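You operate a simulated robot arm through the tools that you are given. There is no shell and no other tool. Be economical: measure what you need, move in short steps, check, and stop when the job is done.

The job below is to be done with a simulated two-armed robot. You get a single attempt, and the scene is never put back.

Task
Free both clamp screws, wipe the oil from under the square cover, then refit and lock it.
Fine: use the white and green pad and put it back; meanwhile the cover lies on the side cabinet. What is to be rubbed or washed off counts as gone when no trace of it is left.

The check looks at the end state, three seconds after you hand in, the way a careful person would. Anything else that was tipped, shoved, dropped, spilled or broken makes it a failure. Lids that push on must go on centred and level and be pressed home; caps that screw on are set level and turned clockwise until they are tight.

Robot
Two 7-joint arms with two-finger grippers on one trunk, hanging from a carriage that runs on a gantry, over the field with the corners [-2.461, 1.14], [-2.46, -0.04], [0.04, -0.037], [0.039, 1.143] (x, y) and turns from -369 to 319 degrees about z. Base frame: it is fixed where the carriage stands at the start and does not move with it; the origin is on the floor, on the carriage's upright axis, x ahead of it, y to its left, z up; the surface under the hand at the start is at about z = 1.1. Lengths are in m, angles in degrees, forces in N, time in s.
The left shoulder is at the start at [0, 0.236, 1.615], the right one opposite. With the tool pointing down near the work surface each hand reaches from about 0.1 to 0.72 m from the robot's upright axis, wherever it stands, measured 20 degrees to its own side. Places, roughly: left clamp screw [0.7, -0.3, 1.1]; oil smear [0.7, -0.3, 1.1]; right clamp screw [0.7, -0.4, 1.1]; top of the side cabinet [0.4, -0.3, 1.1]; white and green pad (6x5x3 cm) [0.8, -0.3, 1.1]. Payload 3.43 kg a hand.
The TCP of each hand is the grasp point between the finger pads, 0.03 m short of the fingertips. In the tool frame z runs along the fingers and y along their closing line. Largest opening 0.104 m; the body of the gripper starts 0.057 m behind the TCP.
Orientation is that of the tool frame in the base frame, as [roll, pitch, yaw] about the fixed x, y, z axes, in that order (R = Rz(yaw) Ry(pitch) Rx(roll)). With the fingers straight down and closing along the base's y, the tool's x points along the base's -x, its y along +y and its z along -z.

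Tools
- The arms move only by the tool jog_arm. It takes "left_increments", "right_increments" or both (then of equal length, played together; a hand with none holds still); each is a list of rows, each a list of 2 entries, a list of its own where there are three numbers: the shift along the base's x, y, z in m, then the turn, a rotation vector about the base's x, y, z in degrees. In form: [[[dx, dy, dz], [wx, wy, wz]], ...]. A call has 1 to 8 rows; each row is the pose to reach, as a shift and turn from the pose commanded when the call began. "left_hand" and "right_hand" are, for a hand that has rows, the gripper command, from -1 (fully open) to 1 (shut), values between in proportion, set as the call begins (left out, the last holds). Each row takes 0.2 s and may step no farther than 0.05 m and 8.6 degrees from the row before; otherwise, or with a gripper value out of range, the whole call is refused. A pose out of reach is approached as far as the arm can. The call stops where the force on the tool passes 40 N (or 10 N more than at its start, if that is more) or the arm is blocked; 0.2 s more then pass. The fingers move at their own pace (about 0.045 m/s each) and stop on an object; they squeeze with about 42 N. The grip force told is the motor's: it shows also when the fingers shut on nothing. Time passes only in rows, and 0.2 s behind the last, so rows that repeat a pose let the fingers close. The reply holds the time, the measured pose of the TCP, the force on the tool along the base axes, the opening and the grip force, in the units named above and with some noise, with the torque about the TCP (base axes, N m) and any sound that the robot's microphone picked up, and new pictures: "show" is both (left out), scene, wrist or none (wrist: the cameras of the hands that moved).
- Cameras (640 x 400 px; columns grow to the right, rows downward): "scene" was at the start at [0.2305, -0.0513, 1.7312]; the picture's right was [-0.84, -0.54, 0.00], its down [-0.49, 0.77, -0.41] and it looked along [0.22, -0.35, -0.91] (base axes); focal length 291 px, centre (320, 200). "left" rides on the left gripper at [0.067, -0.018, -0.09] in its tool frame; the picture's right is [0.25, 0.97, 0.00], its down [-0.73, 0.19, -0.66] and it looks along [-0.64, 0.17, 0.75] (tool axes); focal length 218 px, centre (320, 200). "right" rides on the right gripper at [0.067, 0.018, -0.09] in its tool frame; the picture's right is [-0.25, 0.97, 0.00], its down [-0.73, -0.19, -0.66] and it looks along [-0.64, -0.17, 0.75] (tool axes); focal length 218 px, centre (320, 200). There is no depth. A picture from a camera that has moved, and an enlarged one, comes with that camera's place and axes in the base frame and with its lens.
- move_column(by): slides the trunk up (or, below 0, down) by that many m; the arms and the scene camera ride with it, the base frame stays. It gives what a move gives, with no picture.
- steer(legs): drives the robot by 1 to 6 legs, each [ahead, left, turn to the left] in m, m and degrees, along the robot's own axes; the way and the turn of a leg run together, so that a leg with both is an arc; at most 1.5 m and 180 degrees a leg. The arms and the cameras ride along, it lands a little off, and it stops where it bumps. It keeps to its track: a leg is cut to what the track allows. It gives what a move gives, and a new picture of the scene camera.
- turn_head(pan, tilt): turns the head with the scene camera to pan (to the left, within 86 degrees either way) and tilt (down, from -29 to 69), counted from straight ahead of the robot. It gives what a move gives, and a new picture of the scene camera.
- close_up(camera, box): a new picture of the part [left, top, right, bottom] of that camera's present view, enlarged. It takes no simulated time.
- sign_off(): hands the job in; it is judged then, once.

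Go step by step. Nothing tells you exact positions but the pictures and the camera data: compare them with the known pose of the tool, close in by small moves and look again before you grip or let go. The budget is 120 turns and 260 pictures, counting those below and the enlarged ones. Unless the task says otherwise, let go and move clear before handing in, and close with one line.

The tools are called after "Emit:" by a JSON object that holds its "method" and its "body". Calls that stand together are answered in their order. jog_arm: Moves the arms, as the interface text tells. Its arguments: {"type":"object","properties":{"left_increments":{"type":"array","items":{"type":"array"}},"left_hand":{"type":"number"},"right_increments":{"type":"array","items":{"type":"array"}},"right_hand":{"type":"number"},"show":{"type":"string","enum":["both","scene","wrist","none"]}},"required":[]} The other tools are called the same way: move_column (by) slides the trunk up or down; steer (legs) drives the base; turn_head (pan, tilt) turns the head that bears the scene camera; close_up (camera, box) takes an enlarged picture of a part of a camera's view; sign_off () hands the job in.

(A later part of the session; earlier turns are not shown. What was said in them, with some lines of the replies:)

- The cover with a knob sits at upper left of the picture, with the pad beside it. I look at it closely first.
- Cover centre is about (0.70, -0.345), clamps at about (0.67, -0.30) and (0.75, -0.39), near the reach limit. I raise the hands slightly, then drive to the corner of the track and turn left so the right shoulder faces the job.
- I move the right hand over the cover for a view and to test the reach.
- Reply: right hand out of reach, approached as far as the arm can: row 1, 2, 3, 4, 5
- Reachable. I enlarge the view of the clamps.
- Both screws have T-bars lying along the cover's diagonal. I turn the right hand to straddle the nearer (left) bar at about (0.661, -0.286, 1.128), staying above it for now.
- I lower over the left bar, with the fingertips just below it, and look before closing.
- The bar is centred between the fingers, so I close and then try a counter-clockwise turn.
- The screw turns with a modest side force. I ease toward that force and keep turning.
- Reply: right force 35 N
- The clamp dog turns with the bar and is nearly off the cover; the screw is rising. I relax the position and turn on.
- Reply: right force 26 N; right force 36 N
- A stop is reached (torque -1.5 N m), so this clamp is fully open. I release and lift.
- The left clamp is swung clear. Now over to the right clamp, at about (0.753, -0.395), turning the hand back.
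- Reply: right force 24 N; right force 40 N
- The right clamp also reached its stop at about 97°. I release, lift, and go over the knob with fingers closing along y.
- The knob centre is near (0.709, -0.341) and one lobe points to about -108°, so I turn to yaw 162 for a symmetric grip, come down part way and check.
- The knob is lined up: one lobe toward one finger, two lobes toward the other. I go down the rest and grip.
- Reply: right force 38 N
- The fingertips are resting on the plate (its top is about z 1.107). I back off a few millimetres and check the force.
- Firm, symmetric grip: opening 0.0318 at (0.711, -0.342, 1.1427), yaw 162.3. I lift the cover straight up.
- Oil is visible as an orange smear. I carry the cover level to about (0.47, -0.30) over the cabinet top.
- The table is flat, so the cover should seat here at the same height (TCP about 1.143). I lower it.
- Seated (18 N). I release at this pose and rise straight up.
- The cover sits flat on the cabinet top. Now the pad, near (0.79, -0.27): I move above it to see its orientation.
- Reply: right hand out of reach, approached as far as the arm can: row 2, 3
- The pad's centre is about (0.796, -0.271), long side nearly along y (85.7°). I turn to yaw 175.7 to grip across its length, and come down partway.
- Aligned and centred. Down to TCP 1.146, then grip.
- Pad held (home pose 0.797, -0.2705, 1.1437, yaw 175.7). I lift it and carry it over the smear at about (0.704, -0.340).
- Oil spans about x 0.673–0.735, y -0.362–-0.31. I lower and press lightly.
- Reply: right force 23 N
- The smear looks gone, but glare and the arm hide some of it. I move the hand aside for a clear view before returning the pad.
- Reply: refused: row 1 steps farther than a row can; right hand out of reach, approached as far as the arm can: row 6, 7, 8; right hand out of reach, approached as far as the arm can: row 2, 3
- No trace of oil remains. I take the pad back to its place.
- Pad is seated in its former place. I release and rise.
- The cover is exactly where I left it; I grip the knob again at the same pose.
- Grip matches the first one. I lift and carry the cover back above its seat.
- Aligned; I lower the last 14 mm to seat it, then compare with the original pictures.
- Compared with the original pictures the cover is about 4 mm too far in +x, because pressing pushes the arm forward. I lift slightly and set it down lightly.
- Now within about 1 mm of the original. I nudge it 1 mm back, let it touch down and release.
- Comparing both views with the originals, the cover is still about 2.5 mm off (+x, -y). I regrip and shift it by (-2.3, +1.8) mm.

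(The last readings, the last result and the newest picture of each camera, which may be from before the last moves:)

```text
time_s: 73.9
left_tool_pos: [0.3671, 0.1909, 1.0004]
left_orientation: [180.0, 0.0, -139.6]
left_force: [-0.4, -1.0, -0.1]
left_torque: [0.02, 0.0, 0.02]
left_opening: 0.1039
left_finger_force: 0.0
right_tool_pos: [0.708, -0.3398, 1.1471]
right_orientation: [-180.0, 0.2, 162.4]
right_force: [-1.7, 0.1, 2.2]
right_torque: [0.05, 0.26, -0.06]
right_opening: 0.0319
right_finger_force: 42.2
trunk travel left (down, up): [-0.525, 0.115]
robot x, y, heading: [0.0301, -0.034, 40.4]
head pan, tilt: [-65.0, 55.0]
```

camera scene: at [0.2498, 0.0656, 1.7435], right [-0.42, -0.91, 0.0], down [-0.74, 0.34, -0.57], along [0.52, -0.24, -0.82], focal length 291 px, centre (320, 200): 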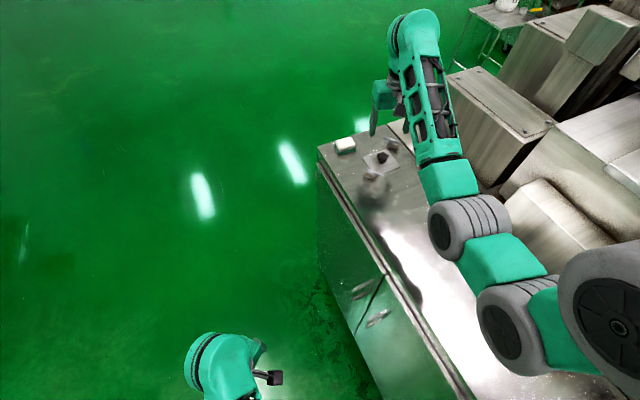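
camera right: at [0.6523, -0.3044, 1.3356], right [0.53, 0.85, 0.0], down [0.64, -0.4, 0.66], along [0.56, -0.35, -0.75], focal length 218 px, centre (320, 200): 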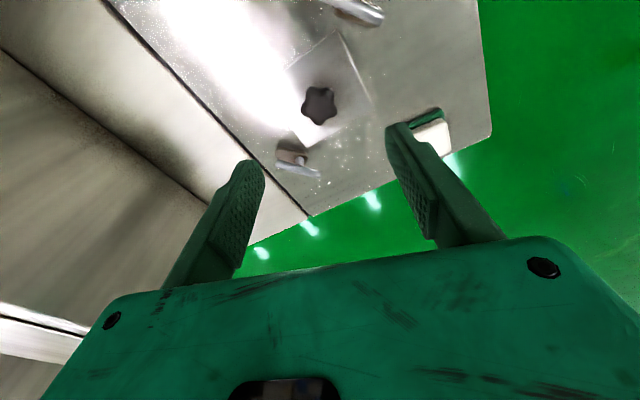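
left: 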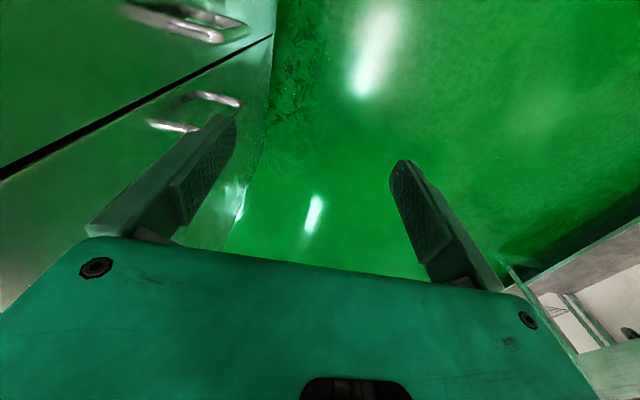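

Emit:
{"method": "jog_arm", "body": {"right_increments": [[[0, 0, 0], [0, 0, 0]], [[0, 0, 0], [0, 0, 0]], [[0, 0, 0], [0, 0, 0]], [[0, 0, 0], [0, 0, 0]], [[0, 0, 0.03], [0, 0, 0]], [[0, 0, 0.07], [0, 0, 0]], [[0, 0, 0.1], [0, 0, 0]], [[0, 0, 0.1], [0, 0, 0]]], "right_hand": -0.54, "show": "wrist"}}

Emit:
{"method": "close_up", "body": {"camera": "right", "box": [200, 20, 440, 200]}}

Emit:
{"method": "close_up", "body": {"camera": "scene", "box": [330, 130, 410, 200]}}

```text
time_s: 75.7
left_tool_pos: [0.3679, 0.1904, 0.9989]
left_orientation: [-180.0, -0.1, -139.6]
left_force: [-0.1, 0.3, 0.4]
left_torque: [0.0, -0.01, 0.0]
left_opening: 0.104
left_finger_force: 0.0
right_tool_pos: [0.707, -0.3424, 1.2459]
right_orientation: [180.0, 0.2, 162.4]
right_force: [-0.3, -0.2, 0.8]
right_torque: [-0.01, -0.04, 0.0]
right_opening: 0.0798
right_finger_force: 0.1
trunk travel left (down, up): [-0.525, 0.115]
robot x, y, heading: [0.0331, -0.0356, 40.4]
head pan, tilt: [-65.0, 55.0]
camera right: at [0.6491, -0.3043, 1.3361], right [0.53, 0.85, 0.0], down [0.64, -0.4, 0.66], along [0.56, -0.35, -0.75], focal length 218 px, centre (320, 200)
```

right: 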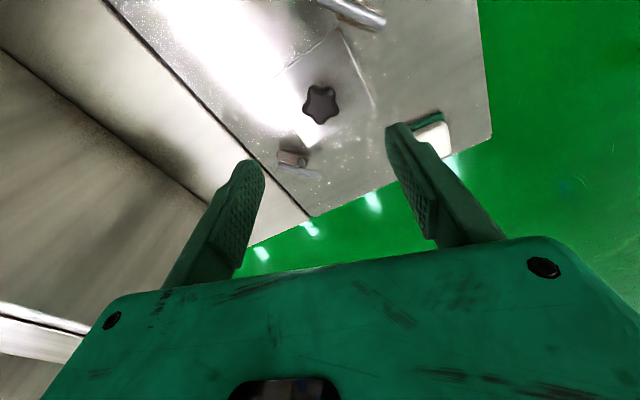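

```text
2.22 times, centred on (320, 110) of right
camera zoom: at [0.6491, -0.3043, 1.3361], right [0.53, 0.85, 0.0], down [0.64, -0.4, 0.66], along [0.56, -0.35, -0.75], focal length 485 px, centre (320, 400)
```

zoom: 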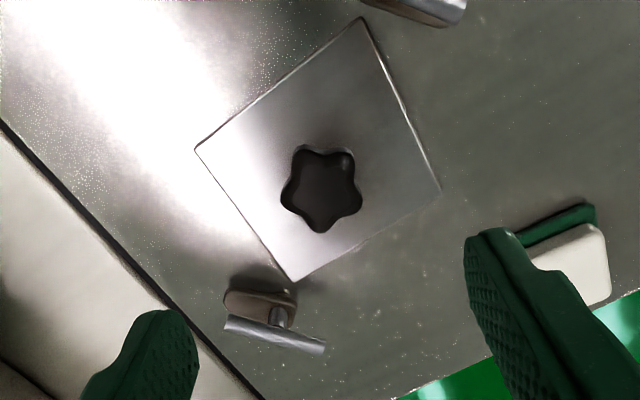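

```text
5.71 times, centred on (370, 165) of scene
camera zoom: at [0.2498, 0.0656, 1.7435], right [-0.42, -0.91, 0.0], down [-0.74, 0.34, -0.57], along [0.52, -0.24, -0.82], focal length 1661 px, centre (34, 400)
```

zoom: 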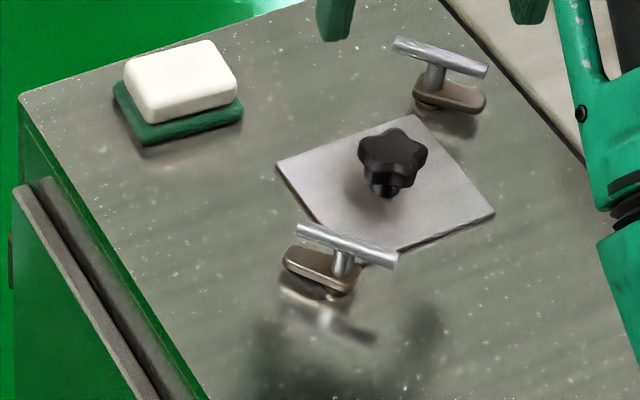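

The cover now matches the original position within a pixel. Next I lock the right clamp: over its bar at (0.7545, -0.397) with yaw -135.

Emit:
{"method": "jog_arm", "body": {"right_increments": [[[0.006, -0.007, 0], [0, 0, 8]], [[0.012, -0.014, 0], [0, 0, 16]], [[0.018, -0.021, 0], [0, 0, 24]], [[0.024, -0.028, 0], [0, 0, 32]], [[0.03, -0.035, 0], [0, 0, 40]], [[0.036, -0.042, 0], [0, 0, 48]], [[0.042, -0.049, 0], [0, 0, 56]], [[0.0475, -0.0546, -0.02], [0, 0, 63]]], "right_hand": 0.1, "show": "none"}}

Emit:
{"method": "jog_arm", "body": {"right_increments": [[[0, 0, -0.02], [0, 0, 0]], [[0, 0, -0.03], [0, 0, 0]], [[0, 0, -0.03], [0, 0, 0]]], "show": "wrist"}}

Emit:
{"method": "close_up", "body": {"camera": "right", "box": [240, 60, 400, 220]}}

```text
time_s: 77.5
left_tool_pos: [0.3668, 0.192, 0.9997]
left_orientation: [-180.0, 0.0, -139.6]
left_force: [-0.6, -0.3, 0.5]
left_torque: [-0.01, 0.03, 0.02]
left_opening: 0.1042
left_finger_force: 0.1
right_tool_pos: [0.7545, -0.3932, 1.2279]
right_orientation: [180.0, 0.3, -134.5]
right_force: [-1.1, -0.2, 1.0]
right_torque: [-0.02, 0.01, -0.04]
right_opening: 0.047
right_finger_force: 0.0
trunk travel left (down, up): [-0.525, 0.115]
robot x, y, heading: [0.0365, -0.0325, 40.4]
head pan, tilt: [-65.0, 55.0]
```

```text
time_s: 78.3
left_tool_pos: [0.3677, 0.1918, 0.9997]
left_orientation: [-180.0, 0.0, -139.6]
left_force: [-0.3, -0.3, 0.3]
left_torque: [0.01, 0.02, 0.01]
left_opening: 0.1039
left_finger_force: 0.1
right_tool_pos: [0.7537, -0.3951, 1.1996]
right_orientation: [179.9, 0.2, -134.6]
right_force: [-0.3, 0.0, -0.2]
right_torque: [0.01, 0.03, 0.0]
right_opening: 0.0469
right_finger_force: 0.1
trunk travel left (down, up): [-0.525, 0.115]
robot x, y, heading: [0.0335, -0.0321, 40.5]
head pan, tilt: [-65.0, 55.0]
camera right: at [0.6955, -0.4302, 1.2886], right [-0.51, 0.86, 0.0], down [0.65, 0.38, 0.66], along [0.57, 0.34, -0.75], focal length 218 px, centre (320, 200)
```

right: 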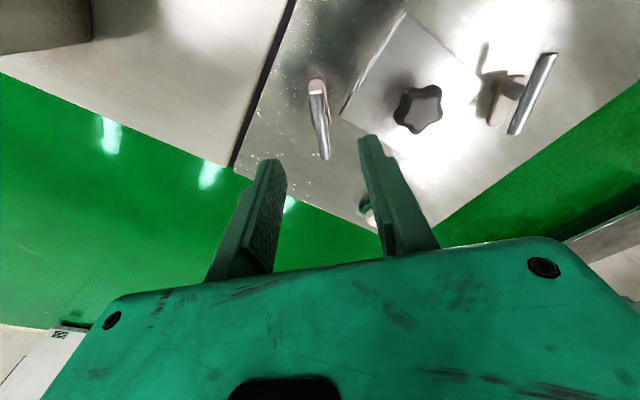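

```text
2.50 times, centred on (320, 140) of right
camera zoom: at [0.6955, -0.4302, 1.2886], right [-0.51, 0.86, 0.0], down [0.65, 0.38, 0.66], along [0.57, 0.34, -0.75], focal length 546 px, centre (320, 350)
```

zoom: 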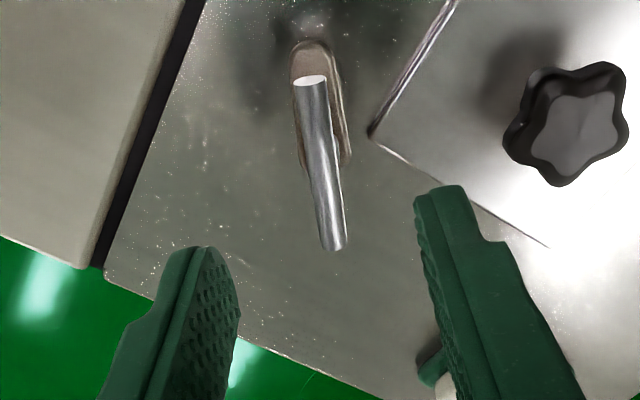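

Emit:
{"method": "jog_arm", "body": {"right_increments": [[[0.0005, 0, -0.03], [0, 0, -6]], [[0.0005, 0, -0.053], [0, 0, -6]], [[0.0005, 0, -0.053], [0, 0, -6]]], "show": "none"}}

Emit:
{"method": "jog_arm", "body": {"right_increments": [[[0, 0, 0], [0, 0, 0]], [[0, 0, 0], [0, 0, 0]], [[0, 0, 0], [0, 0, 0]], [[0, 0, 0], [0, 0, 0]], [[0, 0, 0], [0, 0, 0]]], "right_hand": 1, "show": "wrist"}}

```text
time_s: 79.1
left_tool_pos: [0.3664, 0.1921, 1.0]
left_orientation: [-180.0, 0.2, -139.6]
left_force: [-0.2, 0.4, 0.0]
left_torque: [0.01, 0.01, -0.01]
left_opening: 0.1041
left_finger_force: 0.1
right_tool_pos: [0.755, -0.395, 1.1447]
right_orientation: [-180.0, 0.2, -140.7]
right_force: [0.3, -0.1, -0.2]
right_torque: [0.07, 0.01, -0.03]
right_opening: 0.0469
right_finger_force: 0.0
trunk travel left (down, up): [-0.525, 0.115]
robot x, y, heading: [0.0345, -0.0323, 40.3]
head pan, tilt: [-65.0, 55.0]
```

```text
time_s: 80.3
left_tool_pos: [0.3666, 0.192, 1.0005]
left_orientation: [180.0, -0.1, -139.7]
left_force: [0.5, 0.6, -0.7]
left_torque: [0.02, -0.01, -0.02]
left_opening: 0.104
left_finger_force: 0.1
right_tool_pos: [0.7536, -0.3921, 1.1444]
right_orientation: [180.0, 0.2, -140.6]
right_force: [-6.6, 7.0, 1.1]
right_torque: [0.13, -0.22, -0.01]
right_opening: 0.0094
right_finger_force: 43.1
trunk travel left (down, up): [-0.525, 0.115]
robot x, y, heading: [0.0337, -0.0351, 40.3]
head pan, tilt: [-65.0, 55.0]
camera right: at [0.6921, -0.4221, 1.2339], right [-0.42, 0.91, 0.0], down [0.68, 0.31, 0.66], along [0.6, 0.28, -0.75], focal length 218 px, centre (320, 200)
```

right: 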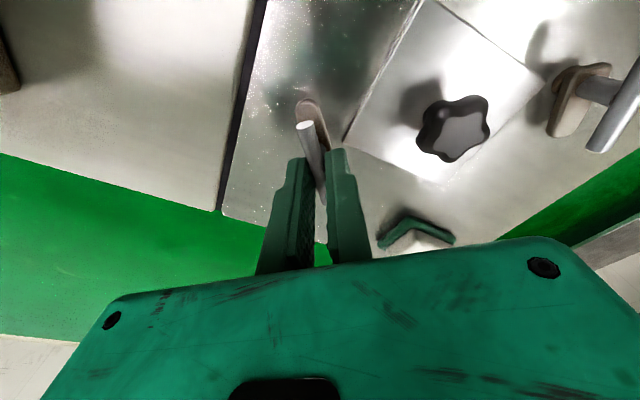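

Gripped. I ease toward the pivot and turn clockwise.

Emit:
{"method": "jog_arm", "body": {"right_increments": [[[-0.0012, 0.0012, 0], [0, 0, 0]], [[-0.0012, 0.0012, 0], [0, 0, -8]], [[-0.0012, 0.0012, 0], [0, 0, -16]], [[-0.0012, 0.0012, 0], [0, 0, -24]], [[-0.0012, 0.0012, 0], [0, 0, -32]]], "show": "none"}}

Emit:
{"method": "jog_arm", "body": {"right_increments": [[[0, 0, 0], [0, 0, -8]], [[0, 0, 0], [0, 0, -16]], [[0, 0, 0], [0, 0, -24]], [[0, 0, 0], [0, 0, -32]]], "show": "wrist"}}

```text
time_s: 81.5
left_tool_pos: [0.3689, 0.1903, 1.0003]
left_orientation: [-179.9, 0.1, -139.6]
left_force: [0.4, 0.0, 0.1]
left_torque: [-0.03, -0.02, 0.0]
left_opening: 0.1039
left_finger_force: 0.0
right_tool_pos: [0.7541, -0.3967, 1.1451]
right_orientation: [-179.8, 0.2, -172.8]
right_force: [19.1, -12.3, -19.5]
right_torque: [-0.05, -0.41, 0.05]
right_opening: 0.0098
right_finger_force: 43.5
trunk travel left (down, up): [-0.525, 0.115]
robot x, y, heading: [0.0332, -0.035, 40.3]
head pan, tilt: [-65.0, 55.0]
```

```text
time_s: 82.5
left_tool_pos: [0.3682, 0.1895, 0.9996]
left_orientation: [-179.8, -0.2, -139.5]
left_force: [0.5, -0.5, -0.1]
left_torque: [0.02, 0.03, 0.01]
left_opening: 0.1038
left_finger_force: 0.1
right_tool_pos: [0.7538, -0.3969, 1.1462]
right_orientation: [-179.9, 0.4, 155.2]
right_force: [12.4, -18.1, -13.5]
right_torque: [-0.02, 0.04, 0.06]
right_opening: 0.0092
right_finger_force: 43.6
trunk travel left (down, up): [-0.525, 0.115]
robot x, y, heading: [0.0352, -0.0328, 40.4]
head pan, tilt: [-65.0, 55.0]
camera right: at [0.7005, -0.3519, 1.2353], right [0.64, 0.77, 0.0], down [0.58, -0.48, 0.66], along [0.51, -0.42, -0.75], focal length 218 px, centre (320, 200)
```

right: 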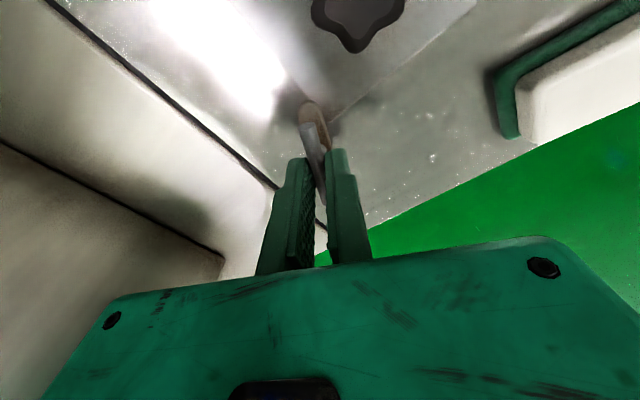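

Emit:
{"method": "jog_arm", "body": {"right_increments": [[[0.0012, -0.002, -0.002], [0, 0, 0]], [[0.0012, -0.002, -0.002], [0, 0, -8]], [[0.0012, -0.002, -0.002], [0, 0, -16]], [[0.0012, -0.002, -0.002], [0, 0, -24]], [[0.0012, -0.002, -0.002], [0, 0, -29]]], "show": "none"}}

```text
time_s: 83.7
left_tool_pos: [0.3663, 0.1907, 1.0008]
left_orientation: [180.0, -0.2, -139.7]
left_force: [0.0, -0.5, 0.2]
left_torque: [-0.01, 0.01, -0.01]
left_opening: 0.104
left_finger_force: 0.0
right_tool_pos: [0.7534, -0.3992, 1.1442]
right_orientation: [179.8, 0.5, 128.5]
right_force: [-13.2, -2.4, 9.4]
right_torque: [0.28, 0.9, 0.01]
right_opening: 0.0094
right_finger_force: 43.1
trunk travel left (down, up): [-0.525, 0.115]
robot x, y, heading: [0.0324, -0.0315, 40.6]
head pan, tilt: [-65.0, 55.0]
stopped in row 5 (right hand): the force on the tool passed its limit at 41 N (the readings are from after the stop); the commanded pose is now the measured one
```

Back at its original angle. I turn a little further to check it is tight.

Emit:
{"method": "jog_arm", "body": {"right_increments": [[[0, 0, 0], [0, 0, -3]], [[0, 0, 0], [0, 0, -6]], [[0, 0, 0], [0, 0, -9]]], "show": "wrist"}}

Emit:
{"method": "close_up", "body": {"camera": "right", "box": [240, 40, 400, 240]}}

```text
time_s: 84.5
left_tool_pos: [0.3657, 0.1893, 0.9987]
left_orientation: [-180.0, -0.1, -139.7]
left_force: [-0.5, 0.4, 0.2]
left_torque: [-0.02, -0.04, 0.01]
left_opening: 0.1042
left_finger_force: 0.0
right_tool_pos: [0.7534, -0.3986, 1.1451]
right_orientation: [-179.9, 0.5, 119.5]
right_force: [-18.1, -7.0, 12.9]
right_torque: [0.2, 0.73, 1.09]
right_opening: 0.0111
right_finger_force: 44.1
trunk travel left (down, up): [-0.525, 0.115]
robot x, y, heading: [0.0291, -0.0313, 40.1]
head pan, tilt: [-65.0, 55.0]
camera right: at [0.7363, -0.3307, 1.2341], right [0.97, 0.26, 0.0], down [0.19, -0.72, 0.66], along [0.17, -0.64, -0.75], focal length 218 px, centre (320, 200)
```

right: 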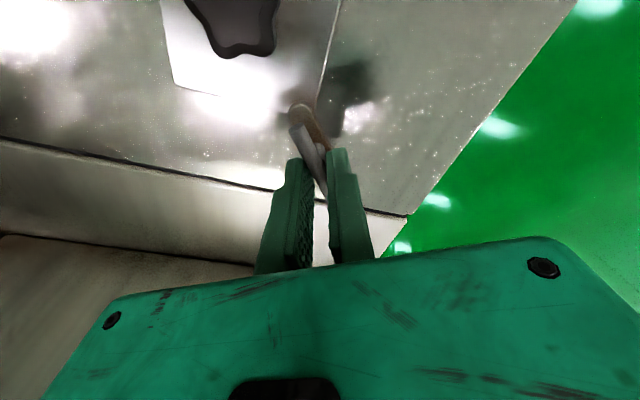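

```text
2.00 times, centred on (320, 140) of right
camera zoom: at [0.7363, -0.3307, 1.2341], right [0.97, 0.26, 0.0], down [0.19, -0.72, 0.66], along [0.17, -0.64, -0.75], focal length 436 px, centre (320, 320)
```

zoom: 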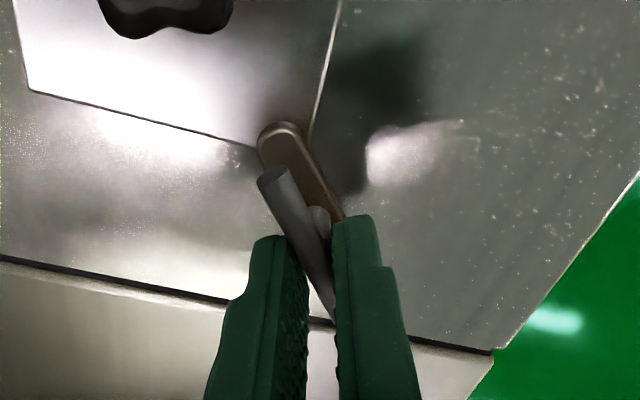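

Tight against the stop (1.1 N m). I release and rise, then go to the left clamp.

Emit:
{"method": "jog_arm", "body": {"right_increments": [[[0, 0, 0.001], [0, 0, 4]], [[0, 0, 0.001], [0, 0, 8]], [[0, 0, 0.001], [0, 0, 8]], [[0, 0, 0.04], [0, 0, 8]], [[0, 0, 0.08], [0, 0, 8]], [[-0.015, 0.02, 0.1], [0, 0, 16]], [[-0.03, 0.04, 0.1], [0, 0, 24]], [[-0.045, 0.06, 0.1], [0, 0, 32]]], "right_hand": 0.1, "show": "none"}}

Emit:
{"method": "jog_arm", "body": {"right_increments": [[[-0.015, 0.018, 0], [0, 0, 8]], [[-0.03, 0.035, 0], [0, 0, 16]], [[-0.046, 0.053, 0], [0, 0, 24]], [[-0.046, 0.053, 0], [0, 0, 32]], [[-0.046, 0.053, 0], [0, 0, 40]], [[-0.046, 0.053, -0.02], [0, 0, 48]], [[-0.046, 0.053, -0.035], [0, 0, 56]], [[-0.046, 0.053, -0.045], [0, 0, 64]]]}}

Emit:
{"method": "close_up", "body": {"camera": "right", "box": [240, 60, 400, 220]}}

Emit:
{"method": "close_up", "body": {"camera": "scene", "box": [330, 130, 410, 200]}}

```text
time_s: 86.3
left_tool_pos: [0.3669, 0.1917, 1.0001]
left_orientation: [179.9, 0.0, -139.6]
left_force: [0.0, -0.5, -0.3]
left_torque: [-0.02, 0.0, -0.01]
left_opening: 0.104
left_finger_force: 0.0
right_tool_pos: [0.7095, -0.3363, 1.2431]
right_orientation: [179.9, 0.3, 151.8]
right_force: [-0.7, 0.7, -0.2]
right_torque: [0.02, 0.0, -0.05]
right_opening: 0.0468
right_finger_force: 0.2
trunk travel left (down, up): [-0.525, 0.115]
robot x, y, heading: [0.0345, -0.0322, 40.5]
head pan, tilt: [-65.0, 55.0]
```

```text
time_s: 88.1
left_tool_pos: [0.3687, 0.191, 0.9998]
left_orientation: [179.9, 0.1, -139.7]
left_force: [-0.4, 0.4, 0.5]
left_torque: [0.01, -0.01, -0.01]
left_opening: 0.104
left_finger_force: 0.1
right_tool_pos: [0.6645, -0.2837, 1.2006]
right_orientation: [180.0, 0.4, -144.2]
right_force: [0.2, 0.5, 0.2]
right_torque: [0.0, 0.03, -0.01]
right_opening: 0.0469
right_finger_force: 0.1
trunk travel left (down, up): [-0.525, 0.115]
robot x, y, heading: [0.0379, -0.0289, 40.3]
head pan, tilt: [-65.0, 55.0]
camera scene: at [0.2497, 0.0655, 1.7436], right [-0.42, -0.91, 0.0], down [-0.74, 0.34, -0.57], along [0.52, -0.24, -0.82], focal length 291 px, centre (320, 200)
camera right: at [0.5996, -0.309, 1.2892], right [-0.36, 0.93, 0.0], down [0.7, 0.27, 0.66], along [0.62, 0.24, -0.75], focal length 218 px, centre (320, 200)
```

scene: 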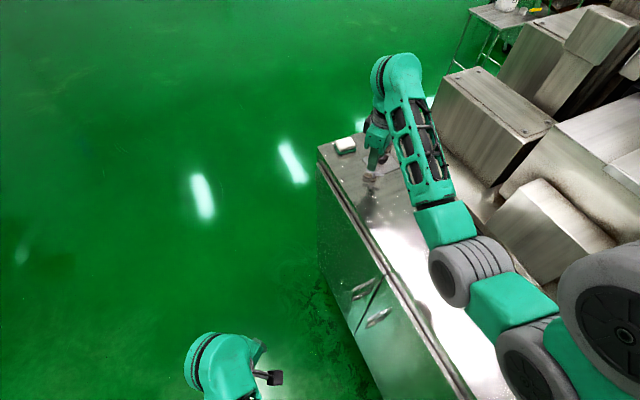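
right: 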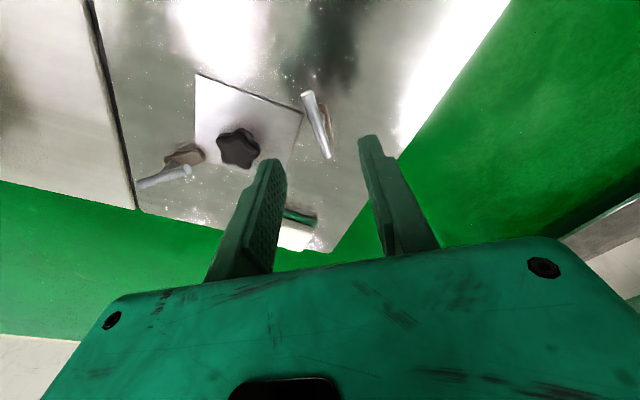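

```text
2.50 times, centred on (320, 140) of right
camera zoom: at [0.5996, -0.309, 1.2892], right [-0.36, 0.93, 0.0], down [0.7, 0.27, 0.66], along [0.62, 0.24, -0.75], focal length 546 px, centre (320, 350)
```

zoom: 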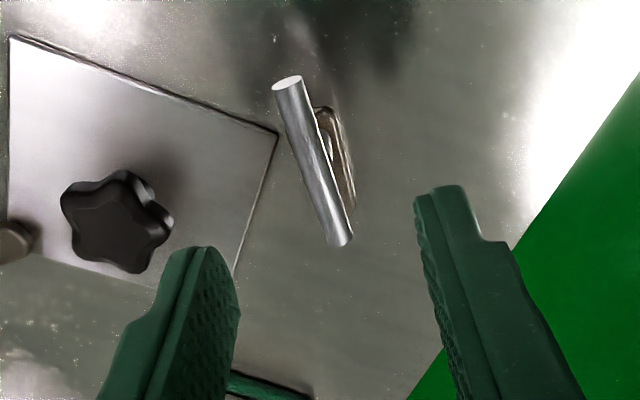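

```text
5.71 times, centred on (370, 165) of scene
camera zoom: at [0.2497, 0.0655, 1.7436], right [-0.42, -0.91, 0.0], down [-0.74, 0.34, -0.57], along [0.52, -0.24, -0.82], focal length 1661 px, centre (34, 400)
```

zoom: 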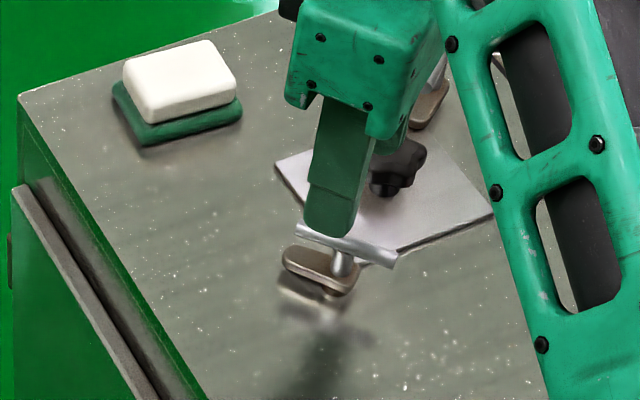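

Emit:
{"method": "jog_arm", "body": {"right_increments": [[[0, -0.0005, -0.03], [0, 0, 3]], [[0, -0.0005, -0.0545], [0, 0, 3]], [[0, -0.0005, -0.0545], [0, 0, 3]]], "show": "none"}}

Emit:
{"method": "jog_arm", "body": {"right_increments": [[[0, 0, 0], [0, 0, 0]], [[0, 0, 0], [0, 0, 0]], [[0, 0, 0], [0, 0, 0]], [[0, 0, 0], [0, 0, 0]], [[0, 0, 0], [0, 0, 0]]], "right_hand": 1, "show": "wrist"}}

```text
time_s: 88.9
left_tool_pos: [0.369, 0.1901, 0.9999]
left_orientation: [-179.9, 0.0, -139.7]
left_force: [-1.4, 0.0, -0.8]
left_torque: [-0.02, 0.01, -0.01]
left_opening: 0.1041
left_finger_force: 0.1
right_tool_pos: [0.6657, -0.2837, 1.145]
right_orientation: [180.0, 0.4, -141.3]
right_force: [-0.3, -0.1, 0.1]
right_torque: [-0.05, 0.0, 0.01]
right_opening: 0.0469
right_finger_force: 0.0
trunk travel left (down, up): [-0.525, 0.115]
robot x, y, heading: [0.0353, -0.0348, 40.4]
head pan, tilt: [-65.0, 55.0]
```

```text
time_s: 90.1
left_tool_pos: [0.3691, 0.1912, 0.9996]
left_orientation: [-180.0, 0.1, -139.6]
left_force: [-0.9, -0.9, 0.3]
left_torque: [-0.02, -0.01, 0.0]
left_opening: 0.1039
left_finger_force: 0.1
right_tool_pos: [0.6651, -0.2836, 1.1442]
right_orientation: [179.9, 0.3, -141.3]
right_force: [2.3, -1.6, -4.3]
right_torque: [-0.18, -0.3, 0.01]
right_opening: 0.0096
right_finger_force: 43.2
trunk travel left (down, up): [-0.525, 0.115]
robot x, y, heading: [0.0356, -0.0349, 40.5]
head pan, tilt: [-65.0, 55.0]
camera right: at [0.6018, -0.3112, 1.234], right [-0.41, 0.91, 0.0], down [0.69, 0.3, 0.66], along [0.6, 0.27, -0.75], focal length 218 px, centre (320, 200)
```

right: 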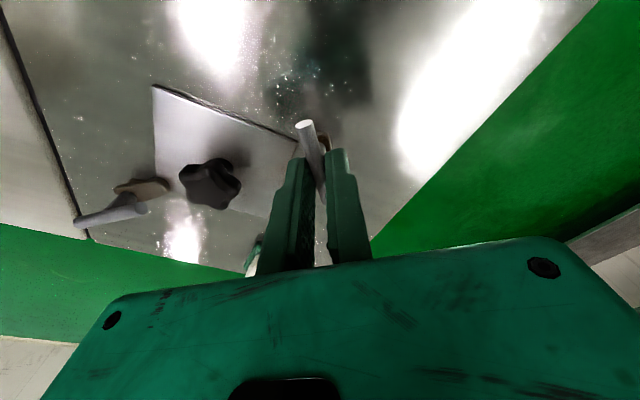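

Emit:
{"method": "jog_arm", "body": {"right_increments": [[[0, 0, 0], [0, 0, -8]], [[0, -0.0005, 0], [0, 0, -16]], [[0, -0.001, 0], [0, 0, -24]], [[0, -0.001, 0], [0, 0, -32]]], "show": "none"}}

```text
time_s: 91.1
left_tool_pos: [0.3673, 0.1893, 1.0002]
left_orientation: [-180.0, 0.0, -139.6]
left_force: [-0.4, 0.0, -0.1]
left_torque: [-0.01, 0.04, 0.01]
left_opening: 0.104
left_finger_force: 0.0
right_tool_pos: [0.664, -0.2856, 1.144]
right_orientation: [179.9, 0.3, -173.5]
right_force: [12.3, -5.6, -12.4]
right_torque: [-0.37, 0.25, 0.02]
right_opening: 0.0094
right_finger_force: 43.3
trunk travel left (down, up): [-0.525, 0.115]
robot x, y, heading: [0.0338, -0.0331, 40.4]
head pan, tilt: [-65.0, 55.0]
```

Emit:
{"method": "jog_arm", "body": {"right_increments": [[[0.001, -0.0008, -0.001], [0, 0, -8]], [[0.001, -0.001, -0.001], [0, 0, -16]], [[0.001, -0.0015, -0.001], [0, 0, -24]], [[0.001, -0.002, -0.001], [0, 0, -32]]], "show": "none"}}

```text
time_s: 92.1
left_tool_pos: [0.3669, 0.1901, 1.0001]
left_orientation: [180.0, 0.0, -139.6]
left_force: [0.7, -1.1, -1.0]
left_torque: [0.0, -0.01, 0.01]
left_opening: 0.1039
left_finger_force: 0.0
right_tool_pos: [0.6642, -0.2875, 1.1437]
right_orientation: [179.9, 0.4, 154.6]
right_force: [-5.9, -2.8, 4.8]
right_torque: [-0.02, 0.76, 0.03]
right_opening: 0.0094
right_finger_force: 43.7
trunk travel left (down, up): [-0.525, 0.115]
robot x, y, heading: [0.0377, -0.0324, 40.6]
head pan, tilt: [-65.0, 55.0]
```

Emit:
{"method": "jog_arm", "body": {"right_increments": [[[-0.0007, -0.0003, 0], [0, 0, -8]], [[-0.001, -0.0005, 0], [0, 0, -16]], [[-0.0015, -0.0005, 0], [0, 0, -24]], [[-0.0015, -0.0005, 0.0005], [0, 0, -30]], [[-0.0015, -0.0005, 0.0005], [0, 0, -35]]], "show": "wrist"}}

Emit:
{"method": "close_up", "body": {"camera": "right", "box": [240, 40, 400, 240]}}

```text
time_s: 93.3
left_tool_pos: [0.3681, 0.1899, 0.9995]
left_orientation: [-180.0, -0.1, -139.6]
left_force: [0.0, 0.9, 0.1]
left_torque: [-0.03, -0.01, 0.02]
left_opening: 0.1041
left_finger_force: 0.1
right_tool_pos: [0.6636, -0.2898, 1.1444]
right_orientation: [-179.9, 0.4, 119.6]
right_force: [-7.6, -7.7, 2.9]
right_torque: [-0.3, 0.13, 1.08]
right_opening: 0.011
right_finger_force: 44.5
trunk travel left (down, up): [-0.525, 0.115]
robot x, y, heading: [0.0344, -0.0293, 40.5]
head pan, tilt: [-65.0, 55.0]
camera right: at [0.646, -0.221, 1.2341], right [0.97, 0.26, 0.0], down [0.19, -0.72, 0.66], along [0.17, -0.64, -0.75], focal length 218 px, centre (320, 200)
```

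right: 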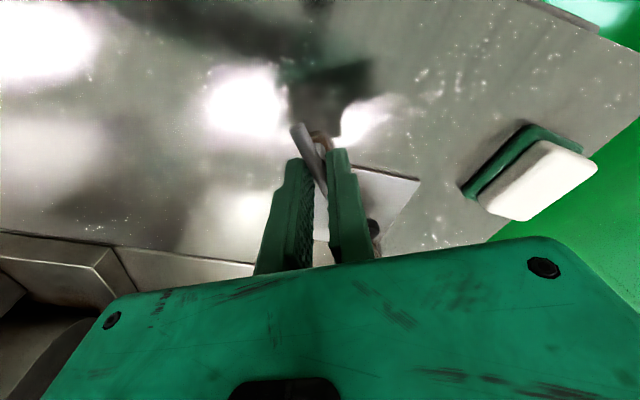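

```text
2.00 times, centred on (320, 140) of right
camera zoom: at [0.646, -0.221, 1.2341], right [0.97, 0.26, 0.0], down [0.19, -0.72, 0.66], along [0.17, -0.64, -0.75], focal length 436 px, centre (320, 320)
```

zoom: 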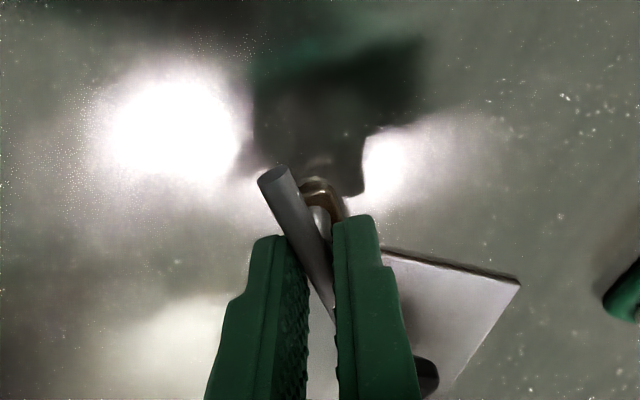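

Tight as well (1.08 N m at the stop). I release, rise and move clear for a final look.

Emit:
{"method": "jog_arm", "body": {"right_increments": [[[0, 0, 0.001], [0, 0, 4]], [[0, 0, 0.001], [0, 0, 8]], [[0, 0, 0.001], [0, 0, 8]], [[0, 0, 0.04], [0, 0, 8]], [[0, 0, 0.08], [0, 0, 8]], [[-0.03, 0.01, 0.1], [0, 0, 16]], [[-0.07, 0.02, 0.1], [0, 0, 24]], [[-0.11, 0.02, 0.1], [0, 0, 32]]], "right_hand": 0.1, "show": "none"}}

Emit:
{"method": "jog_arm", "body": {"right_increments": [[[-0.03, -0.01, 0], [0, 0, 0]], [[-0.06, -0.02, 0], [0, 0, 8]], [[-0.08, -0.03, 0], [0, 0, 8]]]}}

Emit:
{"method": "close_up", "body": {"camera": "scene", "box": [330, 130, 410, 200]}}

```text
time_s: 95.1
left_tool_pos: [0.3669, 0.1924, 1.0002]
left_orientation: [-180.0, 0.1, -139.6]
left_force: [0.0, 0.4, -0.3]
left_torque: [0.02, 0.02, 0.04]
left_opening: 0.1041
left_finger_force: 0.2
right_tool_pos: [0.5516, -0.2683, 1.2448]
right_orientation: [179.9, 0.3, 151.8]
right_force: [-0.1, -0.4, -0.2]
right_torque: [0.0, -0.03, 0.03]
right_opening: 0.0469
right_finger_force: 0.1
trunk travel left (down, up): [-0.525, 0.115]
robot x, y, heading: [0.0298, -0.0337, 40.6]
head pan, tilt: [-65.0, 55.0]
```

```text
time_s: 95.9
left_tool_pos: [0.3681, 0.1904, 0.9997]
left_orientation: [180.0, 0.0, -139.6]
left_force: [-0.5, 0.3, -0.2]
left_torque: [0.01, 0.01, 0.02]
left_opening: 0.1042
left_finger_force: 0.0
right_tool_pos: [0.4737, -0.2988, 1.2443]
right_orientation: [179.9, 0.3, 159.8]
right_force: [0.2, 1.4, 0.2]
right_torque: [0.04, 0.0, 0.03]
right_opening: 0.0469
right_finger_force: 0.1
trunk travel left (down, up): [-0.525, 0.115]
robot x, y, heading: [0.0352, -0.035, 40.4]
head pan, tilt: [-65.0, 55.0]
camera scene: at [0.2497, 0.0655, 1.7435], right [-0.42, -0.91, 0.0], down [-0.74, 0.34, -0.57], along [0.52, -0.24, -0.82], focal length 291 px, centre (320, 200)
camera right: at [0.4164, -0.2588, 1.3341], right [0.57, 0.82, 0.0], down [0.61, -0.43, 0.66], along [0.54, -0.38, -0.75], focal length 218 px, centre (320, 200)
```

scene: 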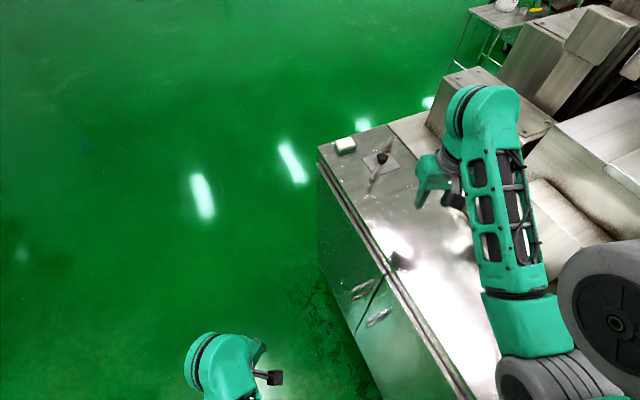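
right: 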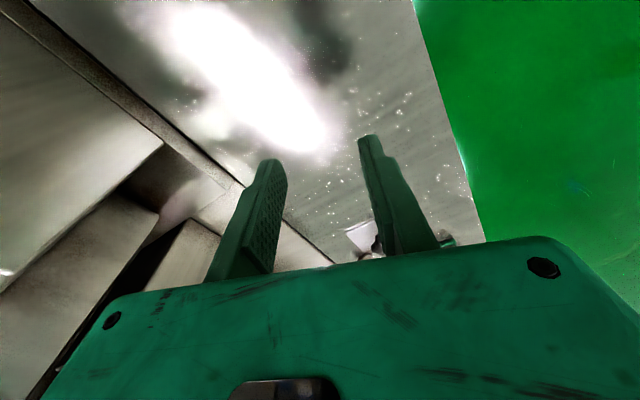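

```text
5.71 times, centred on (370, 165) of scene
camera zoom: at [0.2497, 0.0655, 1.7435], right [-0.42, -0.91, 0.0], down [-0.74, 0.34, -0.57], along [0.52, -0.24, -0.82], focal length 1661 px, centre (34, 400)
```

zoom: 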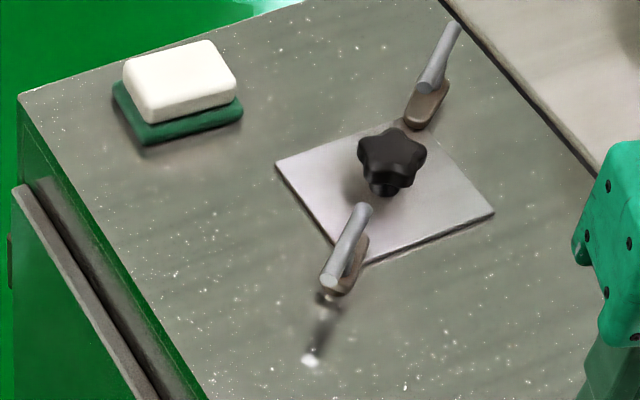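

The cover, both clamps and the pad look as they did at the start, to within a few millimetres. Nothing else has moved and the hand is clear.

Emit:
{"method": "sign_off", "body": {}}

```text
The job is handed in.
```

I wiped the oil away with no trace visible, refitted the square cover, turned both clamp screws back until tight, and put the pad back about 4 mm from where it started.
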